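You operate a simulated robot arm through the tools that you are given. There is no shell and no other tool.

You run a simulated robot arm. Do the job below in one go: nothing can be reset, and whatever is moved stays where it is left.

## Task
Lock the turntable, sponge the soil off it and stand the white bowl there.
Fine: pink sponge, back where it lay. What is to be rubbed or washed off counts as gone when no trace of it is left.

It is judged by the outcome, as a careful person would: the job done as asked, and still so three seconds after it is handed in. It fails if anything else is knocked over, pushed out of place, dropped, spilled or broken.

## Robot
A 6-joint arm with a two-finger gripper, fixed in place. Base frame: the origin is on the floor under the middle of its stand, x ahead of it, y to its left, z up; the work surface is at about z = 800. Lengths are in mm, angles in degrees, forces in N, time in s.
It reaches about 1637 mm from its shoulder. Its first joint turns from -166.0 to 166.0 degrees. Payload 3.43 kg.
The TCP is the grasp point between the finger pads, 20 mm short of the fingertips. In the tool frame z runs along the fingers and y along their closing line. The gripper opens to 190 mm; its body begins 248 mm behind the TCP.
Orientation is that of the tool frame in the base frame, as a unit quaternion [x, y, z, w]. With the fingers straight down and closing along the base's y, the tool's x points along the base's -x, its y along +y and its z along -z.

## Interface
- The arm moves only by the tool arm_command. Its argument "targets" is a list that holds one entry, the list of rows, each a list of 6 numbers: the shift along the base's x, y, z in units of 20 mm (1.0 is 20 mm), then the turn, a rotation vector about the base's x, y, z in units of 4 degrees (1.0 is 4 degrees). In form: [[[dx, dy, dz, ax, ay, az], ...]]. A call has 1 to 20 rows; each row shifts and turns the commanded pose from where the row before left it. "claw" is the opening, from 0 (shut) to 1 (fully open), set as the call begins (left out, the last holds). A call with a number of a shift or a turn outside -1 to 1 is refused whole. Each row takes 0.2 s and may step no farther than 50 mm and 8.6 degrees from the row before; otherwise, or with a gripper value out of range, the whole call is refused. Where a pose cannot be reached the arm comes as near as it can. A force on the tool above 40 N (or 10 N above the force at the start of the call, whichever is more), or a blocked arm, ends the call early, and 0.2 s more pass. Each finger travels about 45 mm/s and halts on what it meets, pressing with about 33 N; the grip force reading is that of the motor and also rises with nothing between the fingers. The clock runs only during rows and for 0.2 s after the last one: add rows that do not move to give the fingers time. The reply holds the time, the measured pose of the TCP, the force on the tool along the base axes, the opening and the grip force, in the units named above and with some noise, with the torque about the TCP (base axes, N m) and any sound that the robot's microphone picked up.
- Cameras (640 x 400 px; columns grow to the right, rows downward): "scene" is fixed at [48.3, 488.5, 1413.7]; the picture's right is [-0.46, -0.89, 0.00], its down [-0.34, 0.18, -0.92] and it looks along [0.82, -0.43, -0.38] (base axes); focal length 364 px, centre (320, 200). "wrist" rides on the gripper at [70, -8, -288] in the tool frame; the picture's right is [0.12, 0.99, 0.00], its down [-0.96, 0.12, -0.25] and it looks along [-0.25, 0.03, 0.97] (tool axes); focal length 261 px, centre (320, 200). There is no depth. A picture from a camera that has moved, and an enlarged one, comes with that camera's place and axes in the base frame and with its lens. The place of the scene camera against the robot may be out by one fixed shift of up to 25 mm in any direction.
- capture(camera): a new picture of that camera. No time passes.
- move_column(by): slides the trunk up (or, below 0, down) by that many mm; the arm rides with it, the base frame stays. It gives what a move gives, with no picture.
- inspect(camera, box): a new picture of the part [left, top, right, bottom] of that camera's present view, enlarged. No time passes.
- finish_job(): hands the job in; it is judged then, once.

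Places have to be worked out from the pictures, the camera data and where the tool is seen. Open the gripper and draw the arm clear of the work before you hand the job in, unless the task says otherwise.

The tools are called as name(argument=value, ...) on one line, values as JSON. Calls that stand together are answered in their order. arm_command: Moves the arm, as the interface text tells. Its arguments: {"type":"object","properties":{"targets":{"type":"array","items":{"type":"array","items":{"type":"array","items":{"type":"number"}}}},"claw":{"type":"number"}},"required":["targets"]} The other tools are called the same way: move_column (by) moves the trunk up or down; capture (camera) takes a picture; inspect (camera, box) takes an enlarged picture of a part of a camera's view; finish_job () hands the job in.

At the start:

```text
time: 0.0
tcp_pos: [724.3, -266.8, 1197.6]
orientation: [0.0, 1.0, 0.0, 0.001]
contact_force: [0.7, -0.8, -1.0]
wrist_torque: [0.03, -0.04, 0.0]
grip_width: 190.1
gripper_force: 0.1
trunk travel left (down, up): [-150.0, 90.0]
```

scene: 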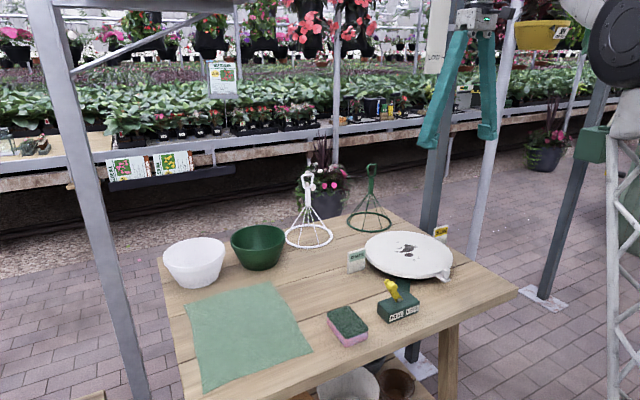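
wrist: 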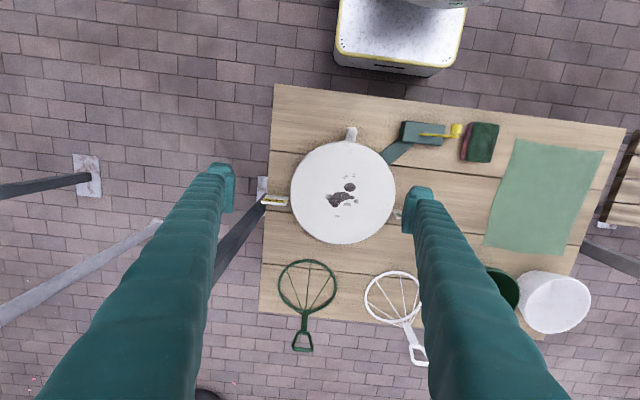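

I'll start by enlarging the views of the table: the turntable, its lock lever box, the sponge and the bowls.

inspect(camera="scene", box=[300, 200, 520, 350])

inspect(camera="wrist", box=[260, 80, 520, 250])

inspect(camera="scene", box=[150, 160, 400, 320])

```text
2.67 times, centred on (410, 275) of scene
camera zoom: at [48.3, 488.5, 1413.7], right [-0.46, -0.89, 0.0], down [-0.34, 0.18, -0.92], along [0.82, -0.43, -0.38], focal length 970 px, centre (80, 0)
```

zoom: 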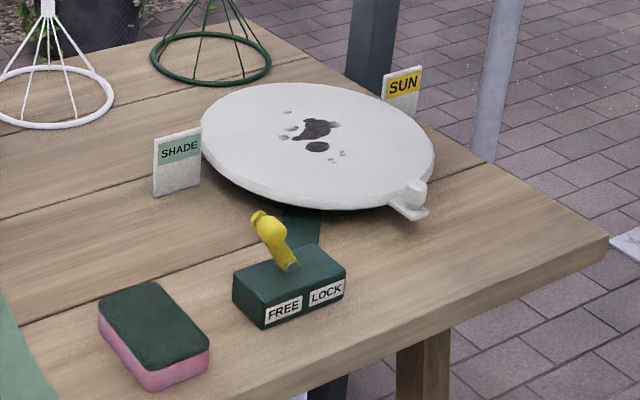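

```text
2.35 times, centred on (390, 165) of wrist
camera zoom: at [654.6, -274.9, 1485.4], right [-0.12, 0.99, 0.0], down [0.96, 0.12, 0.25], along [0.25, 0.03, -0.97], focal length 613 px, centre (155, 282)
```

zoom: 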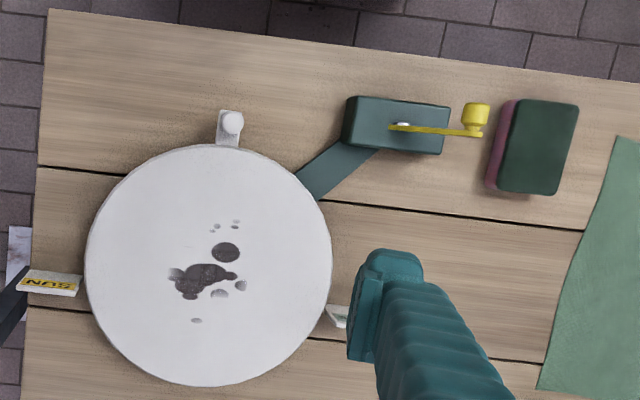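

```text
2.50 times, centred on (275, 240) of scene
camera zoom: at [48.3, 488.5, 1413.7], right [-0.46, -0.89, 0.0], down [-0.34, 0.18, -0.92], along [0.82, -0.43, -0.38], focal length 910 px, centre (432, 100)
```

zoom: 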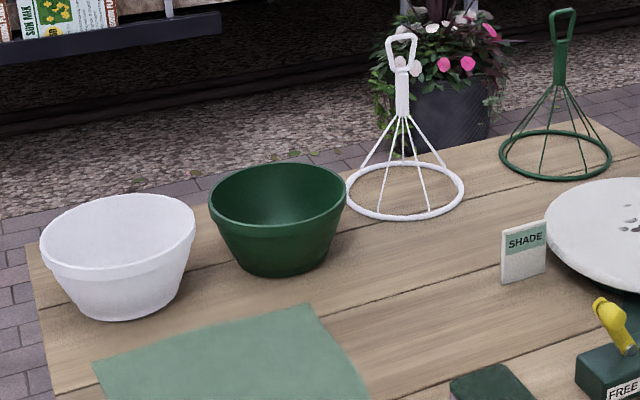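

The lever leans toward FREE (base +y), and the white bowl stands in the far left corner. I'll shift the arm along +y for a second wrist view so I can triangulate heights.

arm_command(targets=[[[0, 1, 0, 0, 0, 0], [0, 1, 0, 0, 0, 0], [0, 1, 0, 0, 0, 0], [0, 1, 0, 0, 0, 0], [0, 1, 0, 0, 0, 0], [0, 1, 0, 0, 0, 0], [0, 1, 0, 0, 0, 0], [0, 1, 0, 0, 0, 0], [0, 1, 0, 0, 0, 0], [0, 1, 0, 0, 0, 0], [0, 1, 0, 0, 0, 0], [0, 1, 0, 0, 0, 0], [0, 1, 0, 0, 0, 0], [0, 1, 0, 0, 0, 0], [0, 1, 0, 0, 0, 0]]])

capture(camera="wrist")

capture(camera="scene")

```text
time: 3.2
tcp_pos: [724.6, 34.1, 1199.1]
orientation: [0.0, 1.0, -0.001, 0.0]
contact_force: [0.4, -0.2, 0.2]
wrist_torque: [0.15, 0.03, 0.0]
grip_width: 190.2
gripper_force: 0.0
trunk travel left (down, up): [-150.0, 90.0]
```

```text
taken
camera wrist: at [654.9, 26.2, 1486.6], right [-0.12, 0.99, 0.0], down [0.96, 0.12, 0.25], along [0.25, 0.03, -0.97], focal length 261 px, centre (320, 200)
```

wrist: 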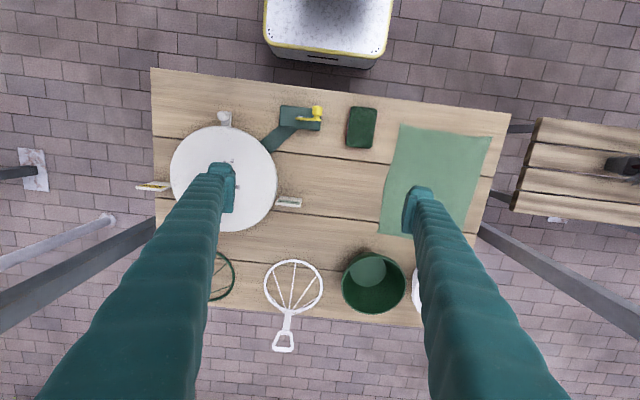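

```text
taken
```

scene: 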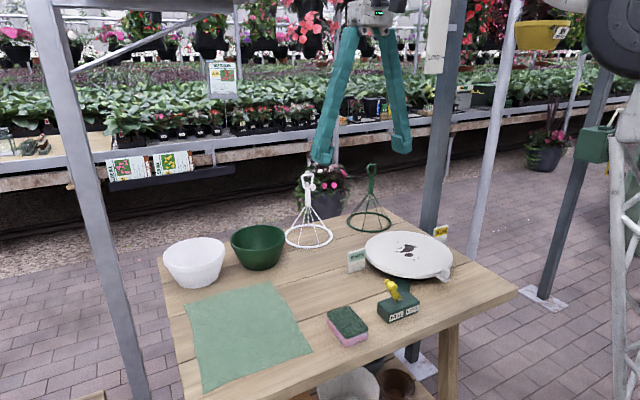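

inspect(camera="wrist", box=[150, 60, 410, 222])

inspect(camera="wrist", box=[240, 80, 400, 180])

```text
2.46 times, centred on (280, 141) of wrist
camera zoom: at [654.9, 26.2, 1486.6], right [-0.12, 0.99, 0.0], down [0.96, 0.12, 0.25], along [0.25, 0.03, -0.97], focal length 642 px, centre (418, 345)
```

zoom: 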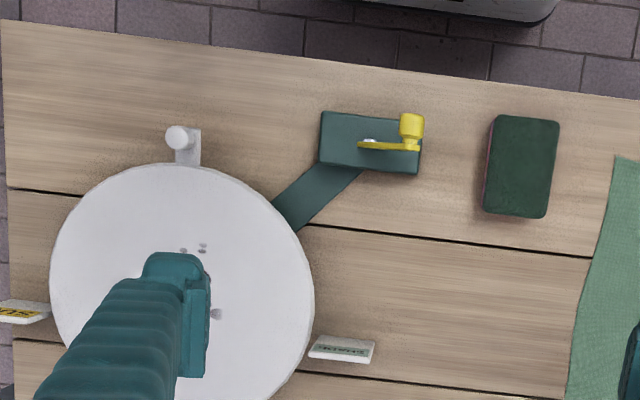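

```text
4.00 times, centred on (320, 130) of wrist
camera zoom: at [654.9, 26.2, 1486.6], right [-0.12, 0.99, 0.0], down [0.96, 0.12, 0.25], along [0.25, 0.03, -0.97], focal length 1043 px, centre (320, 480)
```

zoom: 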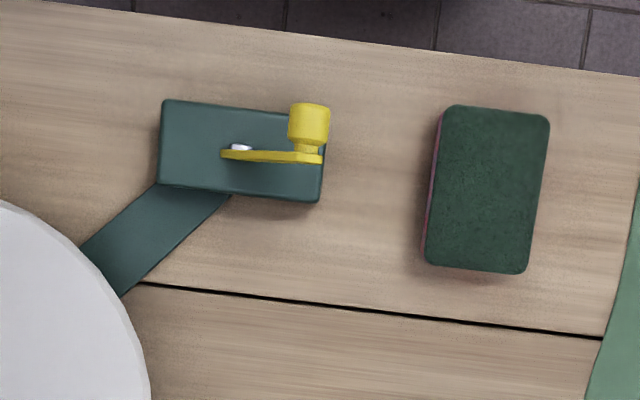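

Triangulating from the two views gives: lever pivot about (626,-26,840), knob about (612,15,906), sponge top centre about (629,125,830), plate top centre about (795,-199,838). Next I'll go over the bowls to measure the white one.

arm_command(targets=[[[0.6, 1, 0, 0, 0, 0], [0.6, 1, 0, 0, 0, 0], [0.6, 1, 0, 0, 0, 0], [0.6, 1, 0, 0, 0, 0], [0.6, 1, 0, 0, 0, 0], [0.6, 1, 0, 0, 0, 0], [0.6, 1, 0, 0, 0, 0], [0.6, 1, 0, 0, 0, 0], [0.6, 1, 0, 0, 0, 0], [0.6, 1, 0, 0, 0, 0], [0.6, 1, 0, 0, 0, 0], [0.6, 1, 0, 0, 0, 0], [0.6, 1, 0, 0, 0, 0], [0.6, 1, 0, 0, 0, 0]]])

capture(camera="wrist")

capture(camera="scene")

```text
time: 5.4
tcp_pos: [845.7, 216.4, 1201.9]
orientation: [0.005, 1.0, 0.0, 0.0]
contact_force: [-21.1, -89.7, -23.4]
wrist_torque: [26.85, -7.08, 3.35]
grip_width: 190.0
gripper_force: 0.0
trunk travel left (down, up): [-150.0, 90.0]
stopped in row 11: the force on the tool passed its limit at 120 N (the readings are from after the stop); the commanded pose is now the measured one
```

```text
taken
camera wrist: at [774.6, 208.9, 1489.0], right [-0.11, 0.99, 0.0], down [0.96, 0.11, 0.25], along [0.25, 0.03, -0.97], focal length 261 px, centre (320, 200)
```

wrist: 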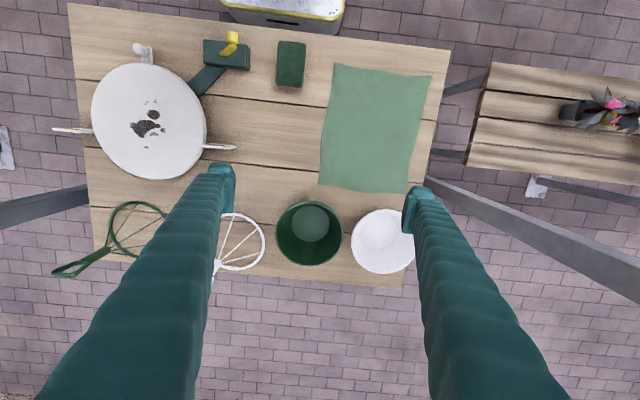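

```text
taken
```

scene: 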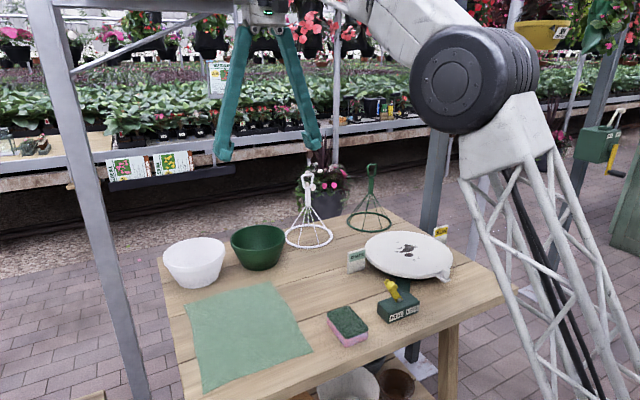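

The call stopped on a contact about 325 mm above the TCP, on the +y side (z about 1527), so something hangs overhead there. I'll back off toward -y, then look for what it is.

arm_command(targets=[[[0, -1, 0, 0, 0, 0], [0, -1, 0, 0, 0, 0], [0, -1, 0, 0, 0, 0]]])

inspect(camera="scene", box=[0, 0, 320, 200])

inspect(camera="scene", box=[200, 0, 520, 200])

capture(camera="wrist")

```text
time: 6.2
tcp_pos: [846.3, 169.6, 1198.9]
orientation: [0.001, 1.0, 0.0, 0.0]
contact_force: [1.2, -0.3, -0.5]
wrist_torque: [-0.13, -0.01, 0.02]
grip_width: 190.0
gripper_force: 0.0
trunk travel left (down, up): [-150.0, 90.0]
```

```text
2.00 times, centred on (160, 100) of scene
camera zoom: at [48.3, 488.5, 1413.7], right [-0.46, -0.89, 0.0], down [-0.34, 0.18, -0.92], along [0.82, -0.43, -0.38], focal length 728 px, centre (640, 400)
```

zoom: 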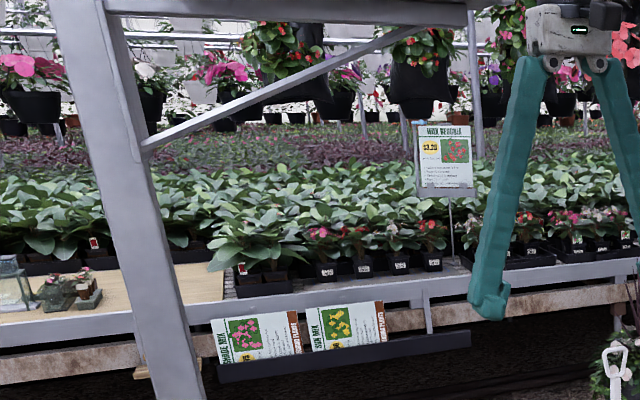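

```text
2.00 times, centred on (360, 100) of scene
camera zoom: at [48.3, 488.5, 1413.7], right [-0.46, -0.89, 0.0], down [-0.34, 0.18, -0.92], along [0.82, -0.43, -0.38], focal length 728 px, centre (240, 400)
```

zoom: 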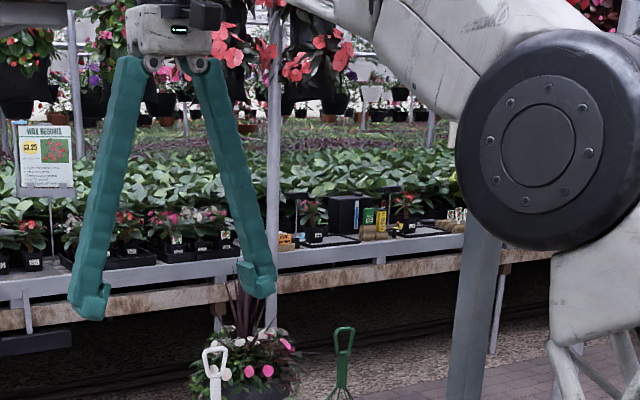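

```text
taken
camera wrist: at [774.1, 162.4, 1486.6], right [-0.12, 0.99, 0.0], down [0.96, 0.11, 0.25], along [0.25, 0.03, -0.97], focal length 261 px, centre (320, 200)
```

wrist: 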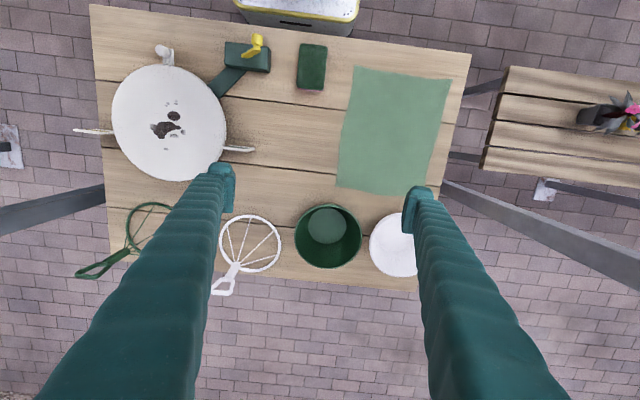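

The obstacle is a cantilever beam with a brace off the left post. It overhangs the bowls at z of roughly 1400-1500, so I'll have to stay low when I fetch the bowl. For now I'll go above the lever with the gripper closed and look again.

arm_command(targets=[[[-0.98, -0.35, 0, 0, 0, 0], [-0.98, -0.35, 0, 0, 0, 0], [-0.98, -0.35, 0, 0, 0, 0], [-0.98, -0.35, 0, 0, 0, 0], [-0.98, -0.35, 0, 0, 0, 0], [-0.98, -0.35, 0, 0, 0, 0], [-0.98, -0.35, 0, 0, 0, 0], [-0.98, -0.35, 0, 0, 0, 0], [-0.98, -0.35, 0, 0, 0, 0], [-0.98, -0.35, 0, 0, 0, 0], [-0.98, -0.35, 0, 0, 0, 0], [-0.98, -0.35, 0, 0, 0, 0]]], claw=0)

capture(camera="wrist")

capture(camera="scene")

```text
time: 8.8
tcp_pos: [609.2, 86.0, 1201.6]
orientation: [0.001, 1.0, -0.001, 0.0]
contact_force: [-0.1, 0.6, -0.4]
wrist_torque: [-0.01, 0.12, -0.05]
grip_width: 0.1
gripper_force: 33.0
trunk travel left (down, up): [-150.0, 90.0]
```

```text
taken
camera wrist: at [538.3, 78.5, 1487.8], right [-0.12, 0.99, 0.0], down [0.96, 0.11, 0.25], along [0.25, 0.03, -0.97], focal length 261 px, centre (320, 200)
```

wrist: 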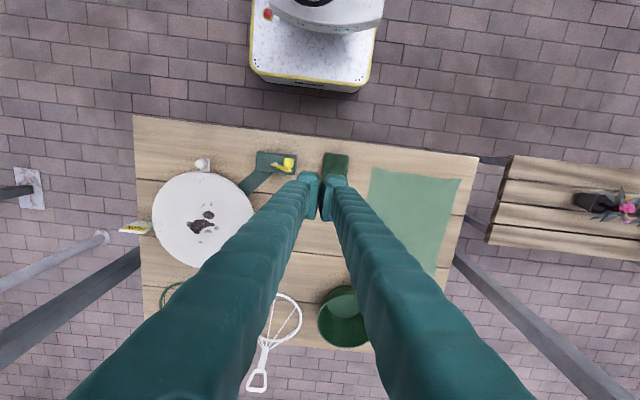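

```text
taken
```

scene: 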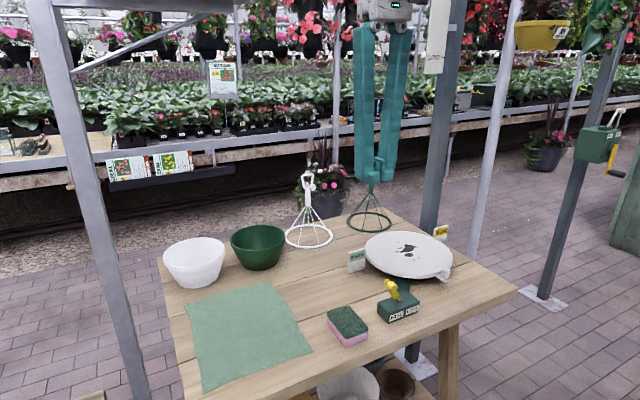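

inspect(camera="wrist", box=[240, 130, 400, 230])

inspect(camera="scene", box=[330, 0, 450, 200])

```text
4.00 times, centred on (320, 180) of wrist
camera zoom: at [538.3, 78.5, 1487.8], right [-0.12, 0.99, 0.0], down [0.96, 0.11, 0.25], along [0.25, 0.03, -0.97], focal length 1043 px, centre (320, 280)
```

zoom: 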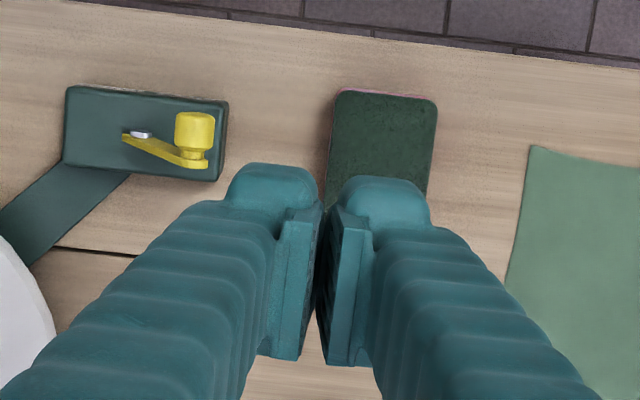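

```text
2.00 times, centred on (390, 100) of scene
camera zoom: at [48.3, 488.5, 1413.7], right [-0.46, -0.89, 0.0], down [-0.34, 0.18, -0.92], along [0.82, -0.43, -0.38], focal length 728 px, centre (180, 400)
```

zoom: 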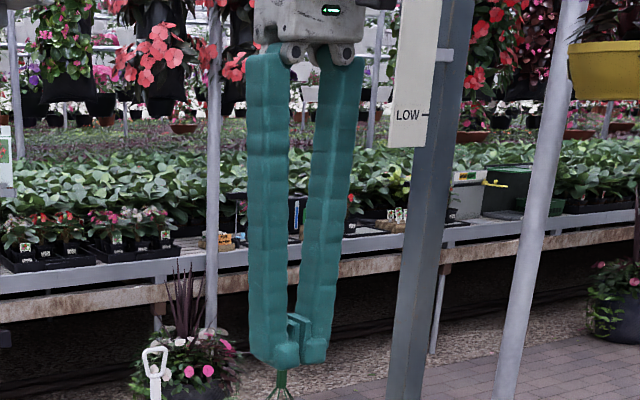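

The closed fingertips span about 60 mm in y. I'll go down beside the lever knob on its FREE side, with the tips at about z = 882, above the sponge and clear of the knob.

arm_command(targets=[[[0.15, 0, -1, 0, 0, 0], [0, 0, -1, 0, 0, 0], [0, 0, -1, 0, 0, 0], [0, 0, -1, 0, 0, 0], [0, 0, -1, 0, 0, 0], [0, 0, -1, 0, 0, 0], [0, 0, -1, 0, 0, 0], [0, 0, -1, 0, 0, 0], [0, 0, -1, 0, 0, 0], [0, 0, -1, 0, 0, 0], [0, 0, -1, 0, 0, 0], [0, 0, -1, 0, 0, 0], [0, 0, -1, 0, 0, 0], [0, 0, -1, 0, 0, 0], [0, 0, -0.95, 0, 0, 0]]], claw=0)

inspect(camera="scene", box=[300, 180, 500, 350])

capture(camera="wrist")

```text
time: 12.0
tcp_pos: [611.4, 86.6, 900.6]
orientation: [0.001, 1.0, -0.001, 0.0]
contact_force: [-0.8, 0.5, 0.9]
wrist_torque: [0.01, -0.05, 0.0]
grip_width: 0.0
gripper_force: 33.1
trunk travel left (down, up): [-150.0, 90.0]
```

```text
2.35 times, centred on (400, 265) of scene
camera zoom: at [48.3, 488.5, 1413.7], right [-0.46, -0.89, 0.0], down [-0.34, 0.18, -0.92], along [0.82, -0.43, -0.38], focal length 856 px, centre (132, 47)
```

zoom: 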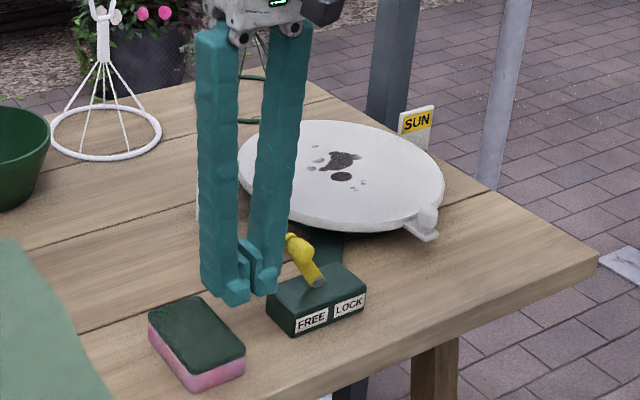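

```text
taken
camera wrist: at [540.8, 78.9, 1187.7], right [-0.12, 0.99, 0.0], down [0.96, 0.11, 0.25], along [0.25, 0.03, -0.97], focal length 261 px, centre (320, 200)
```

wrist: 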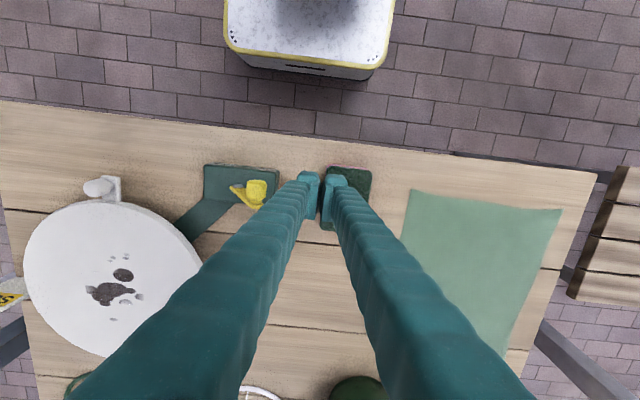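

The closed fingertips sit on the +y side of the knob. Now I'll push toward -y (LOCK) in small steps and watch the force.

arm_command(targets=[[[0, -0.5, 0, 0, 0, 0], [0, -0.5, 0, 0, 0, 0], [0, -0.5, 0, 0, 0, 0], [0, -0.5, 0, 0, 0, 0], [0, -0.5, 0, 0, 0, 0], [0, -0.5, 0, 0, 0, 0]]])

inspect(camera="scene", box=[320, 200, 480, 340])

```text
time: 13.4
tcp_pos: [612.9, 25.0, 901.4]
orientation: [0.0, 1.0, -0.001, 0.0]
contact_force: [0.4, 0.2, 0.0]
wrist_torque: [0.0, 0.01, 0.01]
grip_width: 0.0
gripper_force: 33.0
trunk travel left (down, up): [-150.0, 90.0]
```

```text
2.86 times, centred on (400, 270) of scene
camera zoom: at [48.3, 488.5, 1413.7], right [-0.46, -0.89, 0.0], down [-0.34, 0.18, -0.92], along [0.82, -0.43, -0.38], focal length 1040 px, centre (91, 0)
```

zoom: 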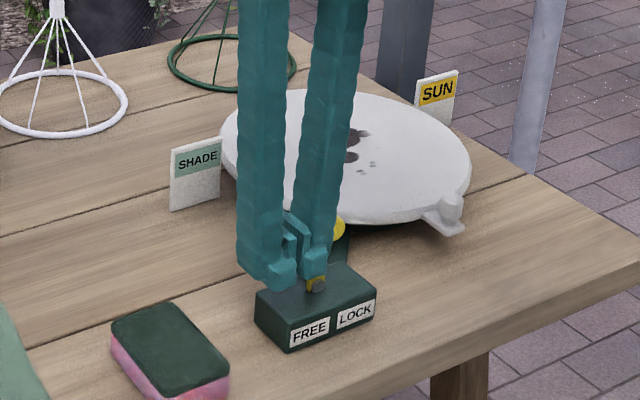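

The lever is turning with hardly any force. I'll keep pushing toward LOCK.

arm_command(targets=[[[0, -0.5, 0, 0, 0, 0], [0, -0.5, 0, 0, 0, 0], [0, -0.5, 0, 0, 0, 0], [0, -0.5, 0, 0, 0, 0]]])

inspect(camera="scene", box=[320, 200, 480, 340])

capture(camera="wrist")

```text
time: 14.4
tcp_pos: [611.5, -14.3, 901.3]
orientation: [0.001, 1.0, -0.001, 0.0]
contact_force: [-0.7, 0.2, 0.0]
wrist_torque: [-0.01, -0.02, -0.01]
grip_width: 0.0
gripper_force: 33.0
trunk travel left (down, up): [-150.0, 90.0]
```

```text
2.86 times, centred on (400, 270) of scene
camera zoom: at [48.3, 488.5, 1413.7], right [-0.46, -0.89, 0.0], down [-0.34, 0.18, -0.92], along [0.82, -0.43, -0.38], focal length 1040 px, centre (91, 0)
```

zoom: 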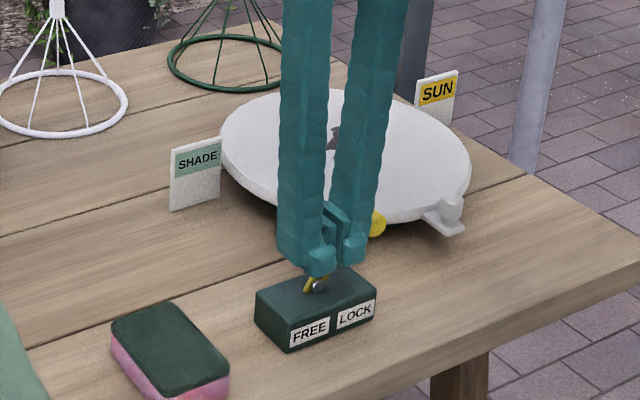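

```text
taken
camera wrist: at [541.5, -22.0, 1187.9], right [-0.12, 0.99, 0.0], down [0.96, 0.11, 0.25], along [0.25, 0.03, -0.97], focal length 261 px, centre (320, 200)
```

wrist: 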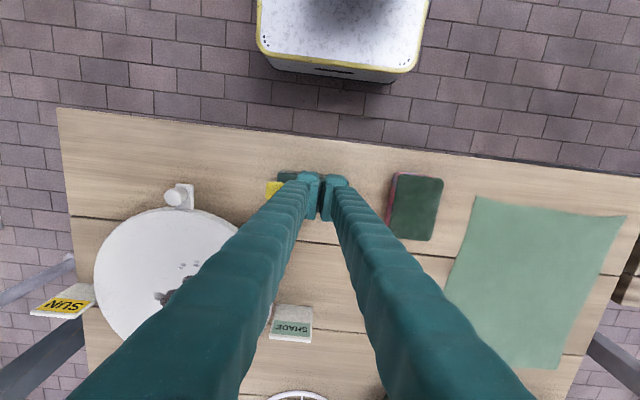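

The knob is now on the LOCK side of the finger. I'll push on in smaller steps until I feel the end stop.

arm_command(targets=[[[0, -0.25, 0, 0, 0, 0], [0, -0.25, 0, 0, 0, 0], [0, -0.25, 0, 0, 0, 0], [0, -0.25, 0, 0, 0, 0]]])

inspect(camera="scene", box=[320, 200, 480, 340])

```text
time: 15.1
tcp_pos: [613.2, -18.6, 901.4]
orientation: [0.001, 1.0, 0.003, 0.001]
contact_force: [1.6, 42.4, 6.4]
wrist_torque: [0.19, -0.1, 0.63]
grip_width: 0.0
gripper_force: 32.9
trunk travel left (down, up): [-150.0, 90.0]
stopped in row 3: the force on the tool passed its limit at 46 N (the readings are from after the stop); the commanded pose is now the measured one
```

```text
2.86 times, centred on (400, 270) of scene
camera zoom: at [48.3, 488.5, 1413.7], right [-0.46, -0.89, 0.0], down [-0.34, 0.18, -0.92], along [0.82, -0.43, -0.38], focal length 1040 px, centre (91, 0)
```

zoom: 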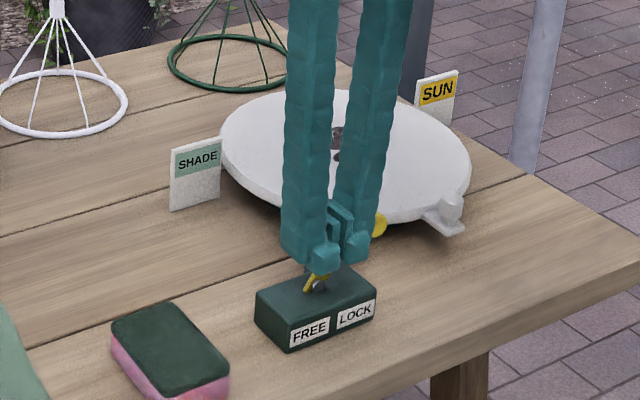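

The force rose to 46 N at the end stop, and the box itself hasn't moved. I'll back off toward +y, rise and check the lever.

arm_command(targets=[[[0, 0.5, 0, 0, 0, 0], [0, 0.5, 0, 0, 0, 0], [0, 0.5, 0.5, 0, 0, 0], [0, 0.5, 1, 0, 0, 0], [0, 0, 1, 0, 0, 0], [0, 0, 1, 0, 0, 0], [0, 0, 1, 0, 0, 0]]])

inspect(camera="scene", box=[320, 200, 480, 340])

capture(camera="wrist")

```text
time: 16.7
tcp_pos: [612.0, 16.3, 991.0]
orientation: [0.001, 1.0, 0.0, -0.001]
contact_force: [-0.2, 0.6, 0.5]
wrist_torque: [-0.04, 0.04, 0.01]
grip_width: 0.1
gripper_force: 33.2
trunk travel left (down, up): [-150.0, 90.0]
```

```text
2.86 times, centred on (400, 270) of scene
camera zoom: at [48.3, 488.5, 1413.7], right [-0.46, -0.89, 0.0], down [-0.34, 0.18, -0.92], along [0.82, -0.43, -0.38], focal length 1040 px, centre (91, 0)
```

zoom: 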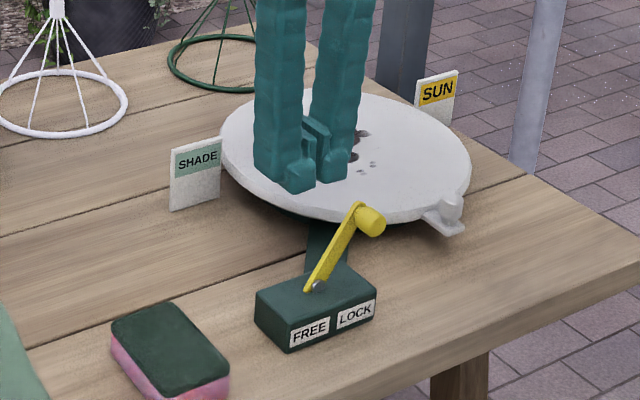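

```text
taken
camera wrist: at [541.2, 7.3, 1278.1], right [-0.12, 0.99, 0.0], down [0.96, 0.11, 0.25], along [0.25, 0.03, -0.97], focal length 261 px, centre (320, 200)
```

wrist: 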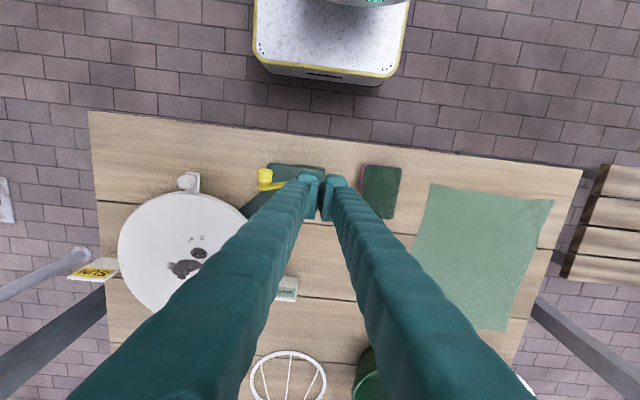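

The lever now stands at its LOCK stop and stays there. Next I'll move over the sponge with the gripper partly open to refine its position.

arm_command(targets=[[[0.14, 0.91, 0, 0, 0, 0], [0.14, 0.91, 0, 0, 0, 0], [0.14, 0.91, 0, 0, 0, 0], [0.14, 0.91, 0, 0, 0, 0], [0.14, 0.91, 0, 0, 0, 0], [0.14, 0.91, 0, 0, 0, 0]]], claw=0.6)

capture(camera="wrist")

inspect(camera="wrist", box=[240, 120, 400, 220])

inspect(camera="scene", box=[290, 220, 450, 360])

```text
time: 18.1
tcp_pos: [629.9, 126.7, 990.9]
orientation: [0.002, 1.0, 0.001, 0.001]
contact_force: [-0.4, -0.5, -1.0]
wrist_torque: [0.08, -0.04, -0.02]
grip_width: 113.7
gripper_force: 0.1
trunk travel left (down, up): [-150.0, 90.0]
```

```text
taken
camera wrist: at [558.4, 117.8, 1278.0], right [-0.12, 0.99, 0.0], down [0.96, 0.11, 0.25], along [0.25, 0.03, -0.97], focal length 261 px, centre (320, 200)
```

wrist: 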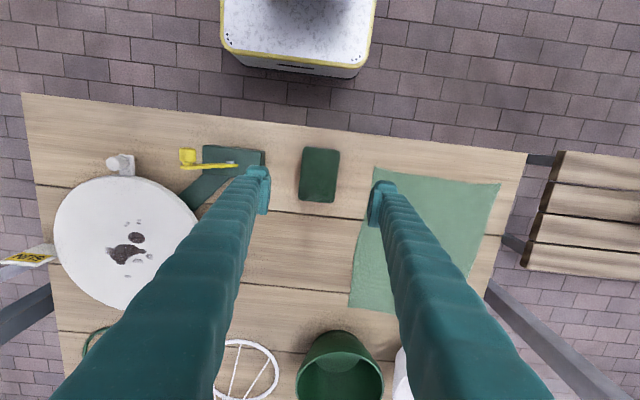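

```text
4.00 times, centred on (320, 170) of wrist
camera zoom: at [558.4, 117.8, 1278.0], right [-0.12, 0.99, 0.0], down [0.96, 0.11, 0.25], along [0.25, 0.03, -0.97], focal length 1043 px, centre (320, 320)
```

zoom: 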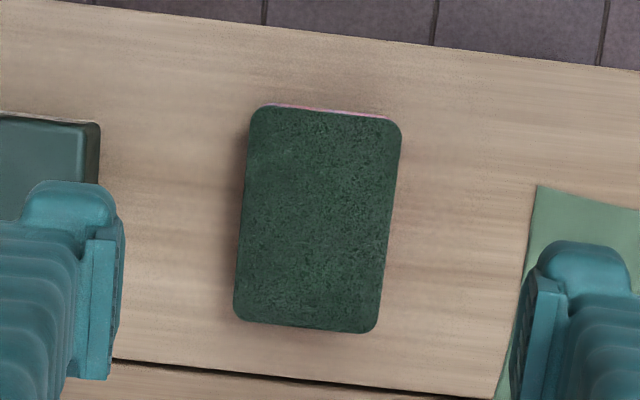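

```text
2.86 times, centred on (370, 290) of scene
camera zoom: at [48.3, 488.5, 1413.7], right [-0.46, -0.89, 0.0], down [-0.34, 0.18, -0.92], along [0.82, -0.43, -0.38], focal length 1040 px, centre (177, -57)
```

zoom: 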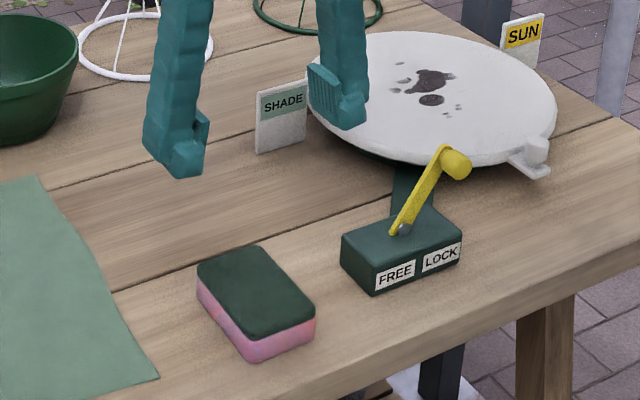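

The sponge centre is at about (628,124.5), its long side along x, about 64 mm wide and 30 mm high. I'll go down with a 95 mm opening so the fingertips end about 8 mm above the table.

arm_command(targets=[[[-0.08, -0.1, -1, 0, 0, 0], [0, 0, -1, 0, 0, 0], [0, 0, -1, 0, 0, 0], [0, 0, -1, 0, 0, 0], [0, 0, -1, 0, 0, 0], [0, 0, -1, 0, 0, 0], [0, 0, -0.6, 0, 0, 0], [0, 0, -0.4, 0, 0, 0], [0, 0, 0, 0, 0, 0]]], claw=0.5)

inspect(camera="scene", box=[290, 220, 450, 360])

capture(camera="wrist")

```text
time: 20.1
tcp_pos: [627.9, 124.3, 850.6]
orientation: [0.002, 1.0, 0.001, 0.0]
contact_force: [0.1, 0.0, 0.1]
wrist_torque: [0.0, 0.0, -0.02]
grip_width: 95.1
gripper_force: 0.1
trunk travel left (down, up): [-150.0, 90.0]
```

```text
2.86 times, centred on (370, 290) of scene
camera zoom: at [48.3, 488.5, 1413.7], right [-0.46, -0.89, 0.0], down [-0.34, 0.18, -0.92], along [0.82, -0.43, -0.38], focal length 1040 px, centre (177, -57)
```

zoom: 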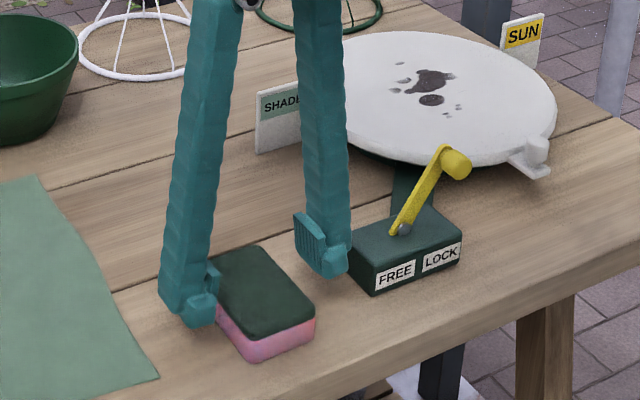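

```text
taken
camera wrist: at [556.4, 116.3, 1138.3], right [-0.12, 0.99, 0.0], down [0.96, 0.11, 0.25], along [0.25, 0.03, -0.97], focal length 261 px, centre (320, 200)
```

wrist: 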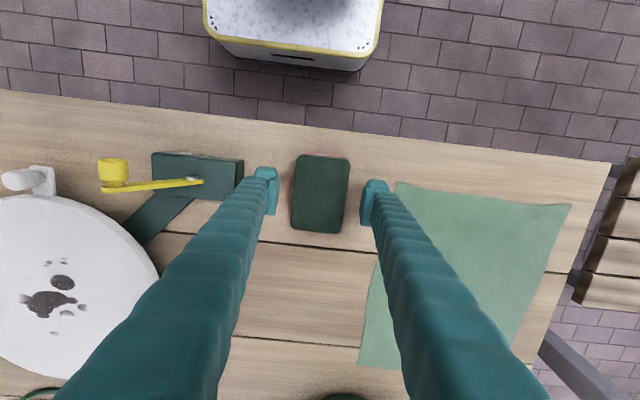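

The fingers straddle the sponge evenly, with the tips level with its top. I'll go down the last 22 mm in small steps.

arm_command(targets=[[[0, 0, -0.4, 0, 0, 0], [0, 0, -0.4, 0, 0, 0], [0, 0, -0.3, 0, 0, 0], [0, 0, 0, 0, 0, 0]]], claw=0.5)

inspect(camera="scene", box=[310, 260, 410, 360])

```text
time: 21.1
tcp_pos: [628.6, 123.7, 828.5]
orientation: [0.001, 1.0, 0.0, 0.0]
contact_force: [0.1, 0.0, -0.6]
wrist_torque: [-0.02, -0.02, -0.02]
grip_width: 94.9
gripper_force: 0.0
trunk travel left (down, up): [-150.0, 90.0]
```

```text
4.00 times, centred on (360, 310) of scene
camera zoom: at [48.3, 488.5, 1413.7], right [-0.46, -0.89, 0.0], down [-0.34, 0.18, -0.92], along [0.82, -0.43, -0.38], focal length 1456 px, centre (160, -240)
```

zoom: 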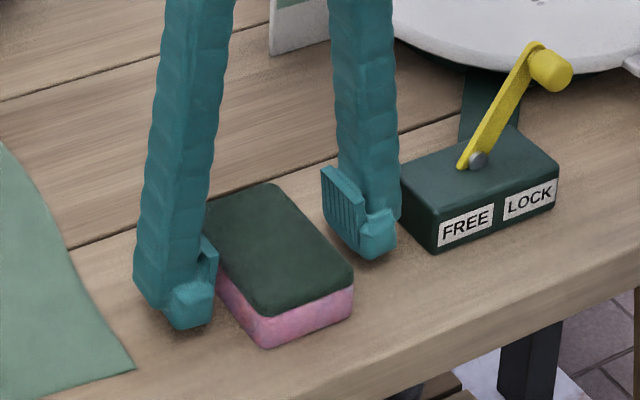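

The tips sit just above the table on both sides of the sponge. Now I'll close on it.

arm_command(targets=[[[0, 0, 0, 0, 0, 0], [0, 0, 0, 0, 0, 0], [0, 0, 0, 0, 0, 0], [0, 0, 0, 0, 0, 0], [0, 0, 0, 0, 0, 0]]], claw=0.2)

inspect(camera="scene", box=[310, 260, 410, 360])

inspect(camera="wrist", box=[240, 120, 400, 240])

```text
time: 22.3
tcp_pos: [628.2, 123.7, 830.8]
orientation: [0.001, 1.0, 0.001, 0.0]
contact_force: [0.1, -1.0, 0.3]
wrist_torque: [-0.01, -0.02, 0.01]
grip_width: 61.5
gripper_force: 33.2
trunk travel left (down, up): [-150.0, 90.0]
```

```text
4.00 times, centred on (360, 310) of scene
camera zoom: at [48.3, 488.5, 1413.7], right [-0.46, -0.89, 0.0], down [-0.34, 0.18, -0.92], along [0.82, -0.43, -0.38], focal length 1456 px, centre (160, -240)
```

zoom: 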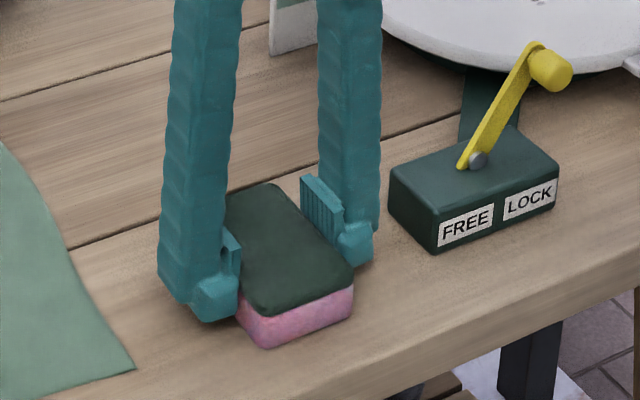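

```text
3.33 times, centred on (320, 180) of wrist
camera zoom: at [557.1, 116.3, 1116.6], right [-0.12, 0.99, 0.0], down [0.96, 0.11, 0.25], along [0.25, 0.03, -0.97], focal length 869 px, centre (320, 267)
```

zoom: 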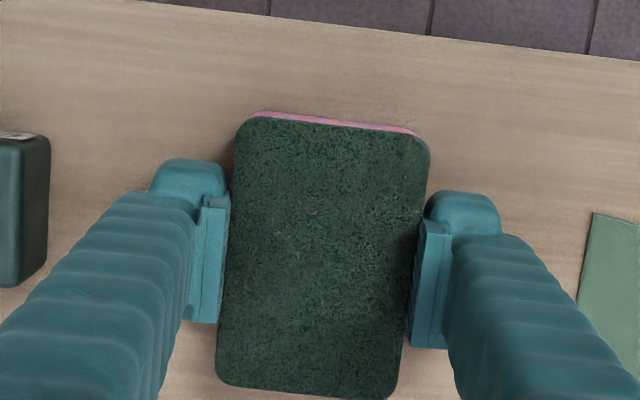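

The sponge is held at 61.5 mm. For the return I'll note the grasp TCP as (628.2,123.7,829). Now I'll lift it and check it in the gripper.

arm_command(targets=[[[0, 0, 0.3, 0, 0, 0], [0, 0, 0.7, 0, 0, 0], [0, 0, 1, 0, 0, 0], [0, 0, 1, 0, 0, 0], [0, 0, 1, 0, 0, 0], [0, 0, 1, 0, 0, 0], [0, 0, 1, 0, 0, 0], [0, 0, 1, 0, 0, 0]]], claw=0.2)

inspect(camera="scene", box=[290, 200, 450, 360])

capture(camera="wrist")

```text
time: 24.1
tcp_pos: [626.4, 124.4, 970.0]
orientation: [0.001, 1.0, 0.001, 0.0]
contact_force: [0.5, -0.3, 0.4]
wrist_torque: [-0.02, 0.07, 0.03]
grip_width: 61.6
gripper_force: 33.3
trunk travel left (down, up): [-150.0, 90.0]
```

```text
2.50 times, centred on (370, 280) of scene
camera zoom: at [48.3, 488.5, 1413.7], right [-0.46, -0.89, 0.0], down [-0.34, 0.18, -0.92], along [0.82, -0.43, -0.38], focal length 910 px, centre (195, 0)
```

zoom: 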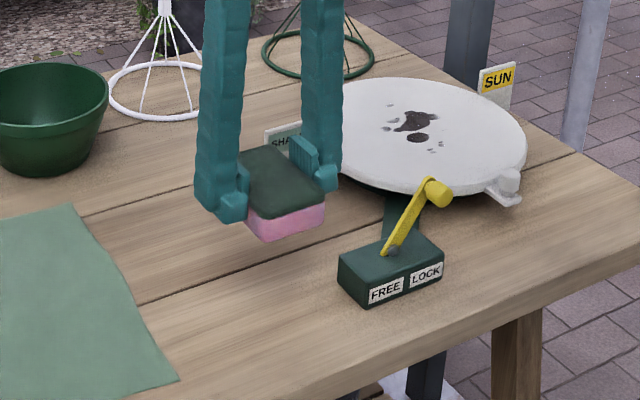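

```text
taken
camera wrist: at [555.8, 116.6, 1256.8], right [-0.12, 0.99, 0.0], down [0.96, 0.11, 0.25], along [0.25, 0.03, -0.97], focal length 261 px, centre (320, 200)
```

wrist: 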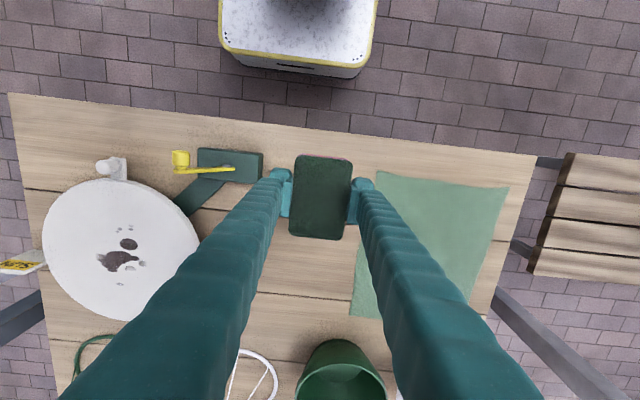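

The sponge is held level, its pink face below the fingertips. I'll carry it over the middle of the turntable at a height clear of the lever and the tags.

arm_command(targets=[[[0.5, -0.95, 0, 0, 0, 0], [0.5, -0.95, 0, 0, 0, 0], [0.5, -0.95, 0, 0, 0, 0], [0.5, -0.95, 0, 0, 0, 0], [0.5, -0.95, 0, 0, 0, 0], [0.5, -0.95, 0, 0, 0, 0], [0.5, -0.95, 0, 0, 0, 0], [0.5, -0.95, 0, 0, 0, 0], [0.5, -0.95, 0, 0, 0, 0], [0.5, -0.95, 0, 0, 0, 0], [0.5, -0.95, 0, 0, 0, 0], [0.5, -0.95, 0, 0, 0, 0], [0.5, -0.95, 0, 0, 0, 0], [0.5, -0.95, 0, 0, 0, 0], [0.5, -0.95, 0, 0, 0, 0], [0.5, -0.95, 0, 0, 0, 0], [0.5, -0.95, 0, 0, 0, 0]]], claw=0.2)

capture(camera="wrist")

capture(camera="scene")

```text
time: 27.7
tcp_pos: [797.8, -199.1, 969.3]
orientation: [0.001, 1.0, 0.002, 0.001]
contact_force: [0.1, -0.5, 0.2]
wrist_torque: [-0.06, -0.04, 0.02]
grip_width: 61.7
gripper_force: 32.8
trunk travel left (down, up): [-150.0, 90.0]
```

```text
taken
camera wrist: at [726.5, -207.4, 1255.7], right [-0.12, 0.99, 0.0], down [0.96, 0.11, 0.25], along [0.25, 0.03, -0.97], focal length 261 px, centre (320, 200)
```

wrist: 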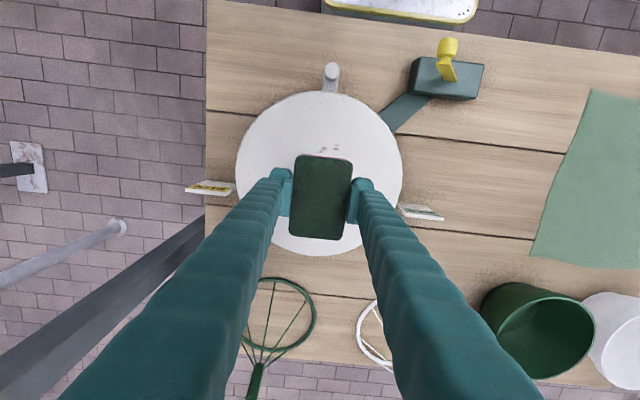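

```text
taken
```

scene: 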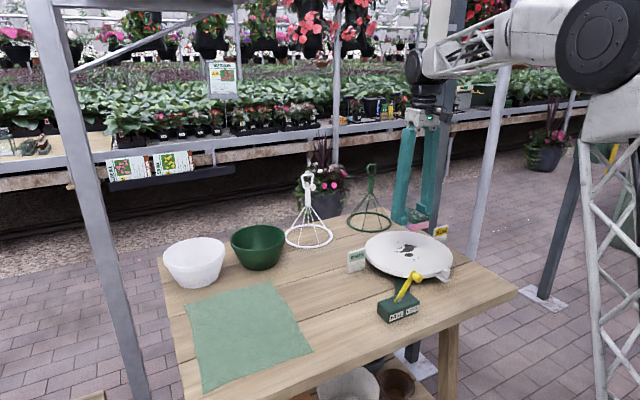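

The sponge is above the plate, whose centre is about (790,-200). I'll come down to just above the surface, then creep down until I feel contact.

arm_command(targets=[[[-0.5, 0, -1, 0, 0, 0], [-0.4, 0, -1, 0, 0, 0], [0, 0, -1, 0, 0, 0], [0, 0, -1, 0, 0, 0], [0, 0, -0.4, 0, 0, 0], [0, 0, 0, 0, 0, 0]]], claw=0.2)

inspect(camera="scene", box=[340, 180, 480, 300])

```text
time: 29.1
tcp_pos: [778.5, -198.9, 881.1]
orientation: [0.001, 1.0, 0.0, 0.001]
contact_force: [0.6, 0.7, -0.9]
wrist_torque: [0.03, -0.01, 0.04]
grip_width: 61.7
gripper_force: 32.8
trunk travel left (down, up): [-150.0, 90.0]
```

```text
3.33 times, centred on (410, 240) of scene
camera zoom: at [48.3, 488.5, 1413.7], right [-0.46, -0.89, 0.0], down [-0.34, 0.18, -0.92], along [0.82, -0.43, -0.38], focal length 1213 px, centre (20, 67)
```

zoom: 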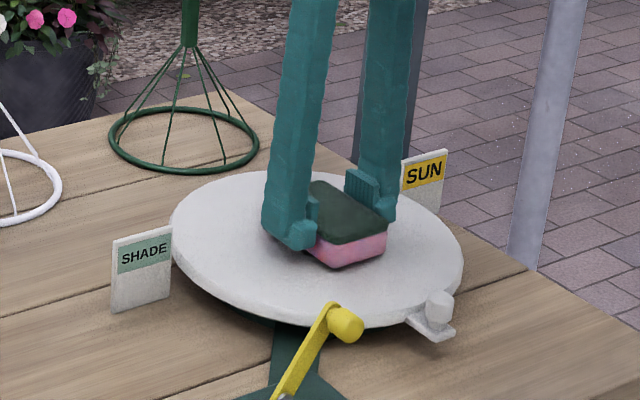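

The sponge hangs about a centimetre above the plate. I'll creep down 2 mm per row until it touches.

arm_command(targets=[[[0, 0, -0.1, 0, 0, 0], [0, 0, -0.1, 0, 0, 0], [0, 0, -0.1, 0, 0, 0], [0, 0, -0.1, 0, 0, 0], [0, 0, -0.1, 0, 0, 0], [0, 0, 0, 0, 0, 0]]], claw=0.2)

```text
time: 30.5
tcp_pos: [779.3, -199.1, 875.3]
orientation: [0.001, 1.0, 0.002, 0.002]
contact_force: [2.2, -0.3, 35.1]
wrist_torque: [-0.01, 0.07, 0.01]
grip_width: 61.5
gripper_force: 33.3
trunk travel left (down, up): [-150.0, 90.0]
```

Contact: 35 N downward at TCP z = 875. I'll ease off a little to about 15-20 N and make the first stroke along y.

arm_command(targets=[[[0, 0, 0.12, 0, 0, 0], [0, -0.4, 0, 0, 0, 0], [0, -0.4, 0, 0, 0, 0], [0, -0.4, 0, 0, 0, 0], [0, -0.4, 0, 0, 0, 0], [0, -0.4, 0, 0, 0, 0], [0, 0.4, 0, 0, 0, 0], [0, 0.4, 0, 0, 0, 0], [0, 0.4, 0, 0, 0, 0], [0, 0.4, 0, 0, 0, 0], [0, 0.4, 0, 0, 0, 0]]], claw=0.2)

inspect(camera="scene", box=[340, 180, 480, 300])

```text
time: 32.9
tcp_pos: [778.5, -198.9, 873.5]
orientation: [0.002, 1.0, 0.002, 0.001]
contact_force: [-0.2, -8.7, 15.2]
wrist_torque: [-0.26, 0.01, -0.04]
grip_width: 61.6
gripper_force: 32.5
trunk travel left (down, up): [-150.0, 90.0]
```

```text
3.33 times, centred on (410, 240) of scene
camera zoom: at [48.3, 488.5, 1413.7], right [-0.46, -0.89, 0.0], down [-0.34, 0.18, -0.92], along [0.82, -0.43, -0.38], focal length 1213 px, centre (20, 67)
```

zoom: 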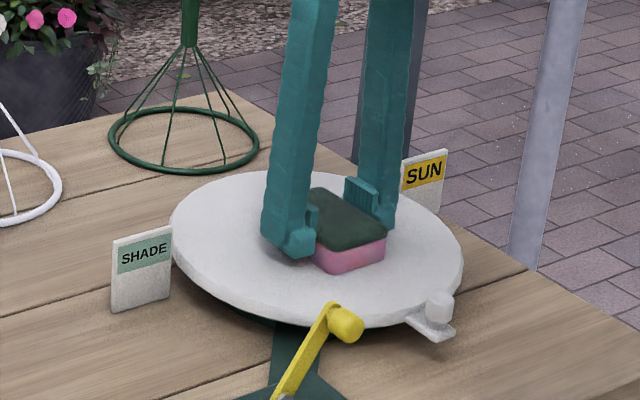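

About 15 N down with 9 N of drag, and the plate stays locked. I'll wipe over the whole y range at this x, then step across in x.

arm_command(targets=[[[0, 0.44, 0, 0, 0, 0], [0, 0.44, 0, 0, 0, 0], [0, 0.44, 0, 0, 0, 0], [0, 0.44, 0, 0, 0, 0], [0, 0.44, 0, 0, 0, 0], [0, -0.44, 0, 0, 0, 0], [0, -0.44, 0, 0, 0, 0], [0, -0.44, 0, 0, 0, 0], [0, -0.44, 0, 0, 0, 0], [0, -0.44, 0, 0, 0, 0], [0, -0.44, 0, 0, 0, 0], [0, -0.44, 0, 0, 0, 0], [0, -0.44, 0, 0, 0, 0], [0, -0.44, 0, 0, 0, 0], [0, -0.44, 0, 0, 0, 0], [0.5, 0, 0, 0, 0, 0], [0.5, 0, 0, 0, 0, 0]]], claw=0.2)

arm_command(targets=[[[0, 0.44, 0, 0, 0, 0], [0, 0.44, 0, 0, 0, 0], [0, 0.44, 0, 0, 0, 0], [0, 0.44, 0, 0, 0, 0], [0, 0.44, 0, 0, 0, 0], [0, 0.44, 0, 0, 0, 0], [0, 0.44, 0, 0, 0, 0], [0, 0.44, 0, 0, 0, 0], [0, 0.44, 0, 0, 0, 0], [0, 0.44, 0, 0, 0, 0], [0.5, 0, 0, 0, 0, 0], [0.5, 0, 0, 0, 0, 0], [0.5, 0, 0, 0, 0, 0]]], claw=0.2)

arm_command(targets=[[[0, -0.44, 0, 0, 0, 0], [0, -0.44, 0, 0, 0, 0], [0, -0.44, 0, 0, 0, 0], [0, -0.44, 0, 0, 0, 0], [0, -0.44, 0, 0, 0, 0], [0, -0.44, 0, 0, 0, 0], [0, -0.44, 0, 0, 0, 0], [0, -0.44, 0, 0, 0, 0], [0, -0.44, 0, 0, 0, 0], [0, -0.44, 0, 0, 0, 0]]], claw=0.2)

inspect(camera="scene", box=[340, 180, 480, 300])

capture(camera="wrist")

```text
time: 36.5
tcp_pos: [800.0, -242.7, 874.2]
orientation: [0.002, 1.0, 0.001, 0.0]
contact_force: [0.0, 0.5, 0.0]
wrist_torque: [0.03, -0.01, 0.0]
grip_width: 61.6
gripper_force: 32.9
trunk travel left (down, up): [-150.0, 90.0]
```

```text
time: 39.3
tcp_pos: [831.1, -154.9, 872.1]
orientation: [0.002, 1.0, 0.0, 0.001]
contact_force: [-0.7, -0.1, 0.6]
wrist_torque: [0.03, 0.04, 0.01]
grip_width: 61.6
gripper_force: 32.8
trunk travel left (down, up): [-150.0, 90.0]
```

```text
time: 41.5
tcp_pos: [829.0, -243.2, 873.2]
orientation: [0.001, 1.0, 0.001, 0.0]
contact_force: [-0.3, 0.0, 0.5]
wrist_torque: [-0.04, 0.01, -0.01]
grip_width: 61.8
gripper_force: 33.5
trunk travel left (down, up): [-150.0, 90.0]
```

```text
3.33 times, centred on (410, 240) of scene
camera zoom: at [48.3, 488.5, 1413.7], right [-0.46, -0.89, 0.0], down [-0.34, 0.18, -0.92], along [0.82, -0.43, -0.38], focal length 1213 px, centre (20, 67)
```

zoom: 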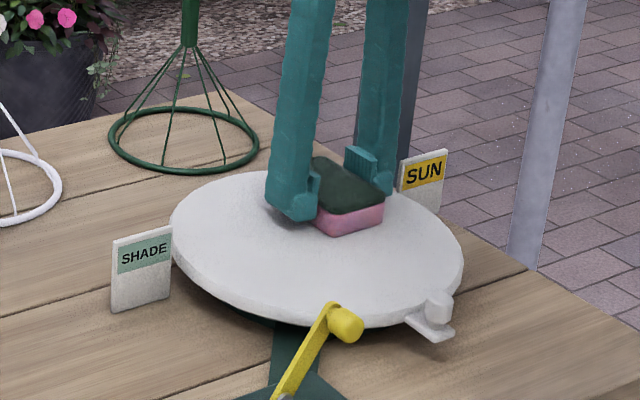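

```text
taken
camera wrist: at [758.2, -251.9, 1160.2], right [-0.12, 0.99, 0.0], down [0.96, 0.11, 0.25], along [0.25, 0.03, -0.97], focal length 261 px, centre (320, 200)
```

wrist: 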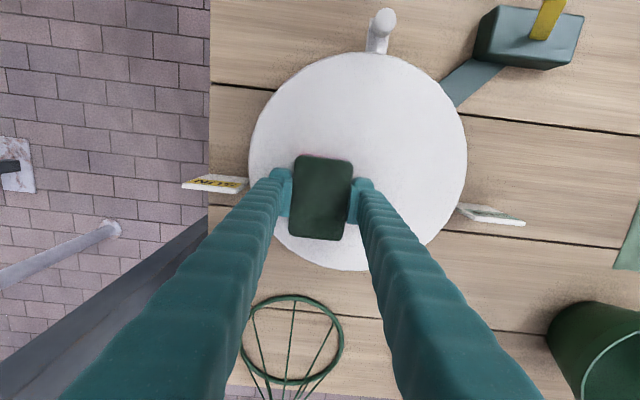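

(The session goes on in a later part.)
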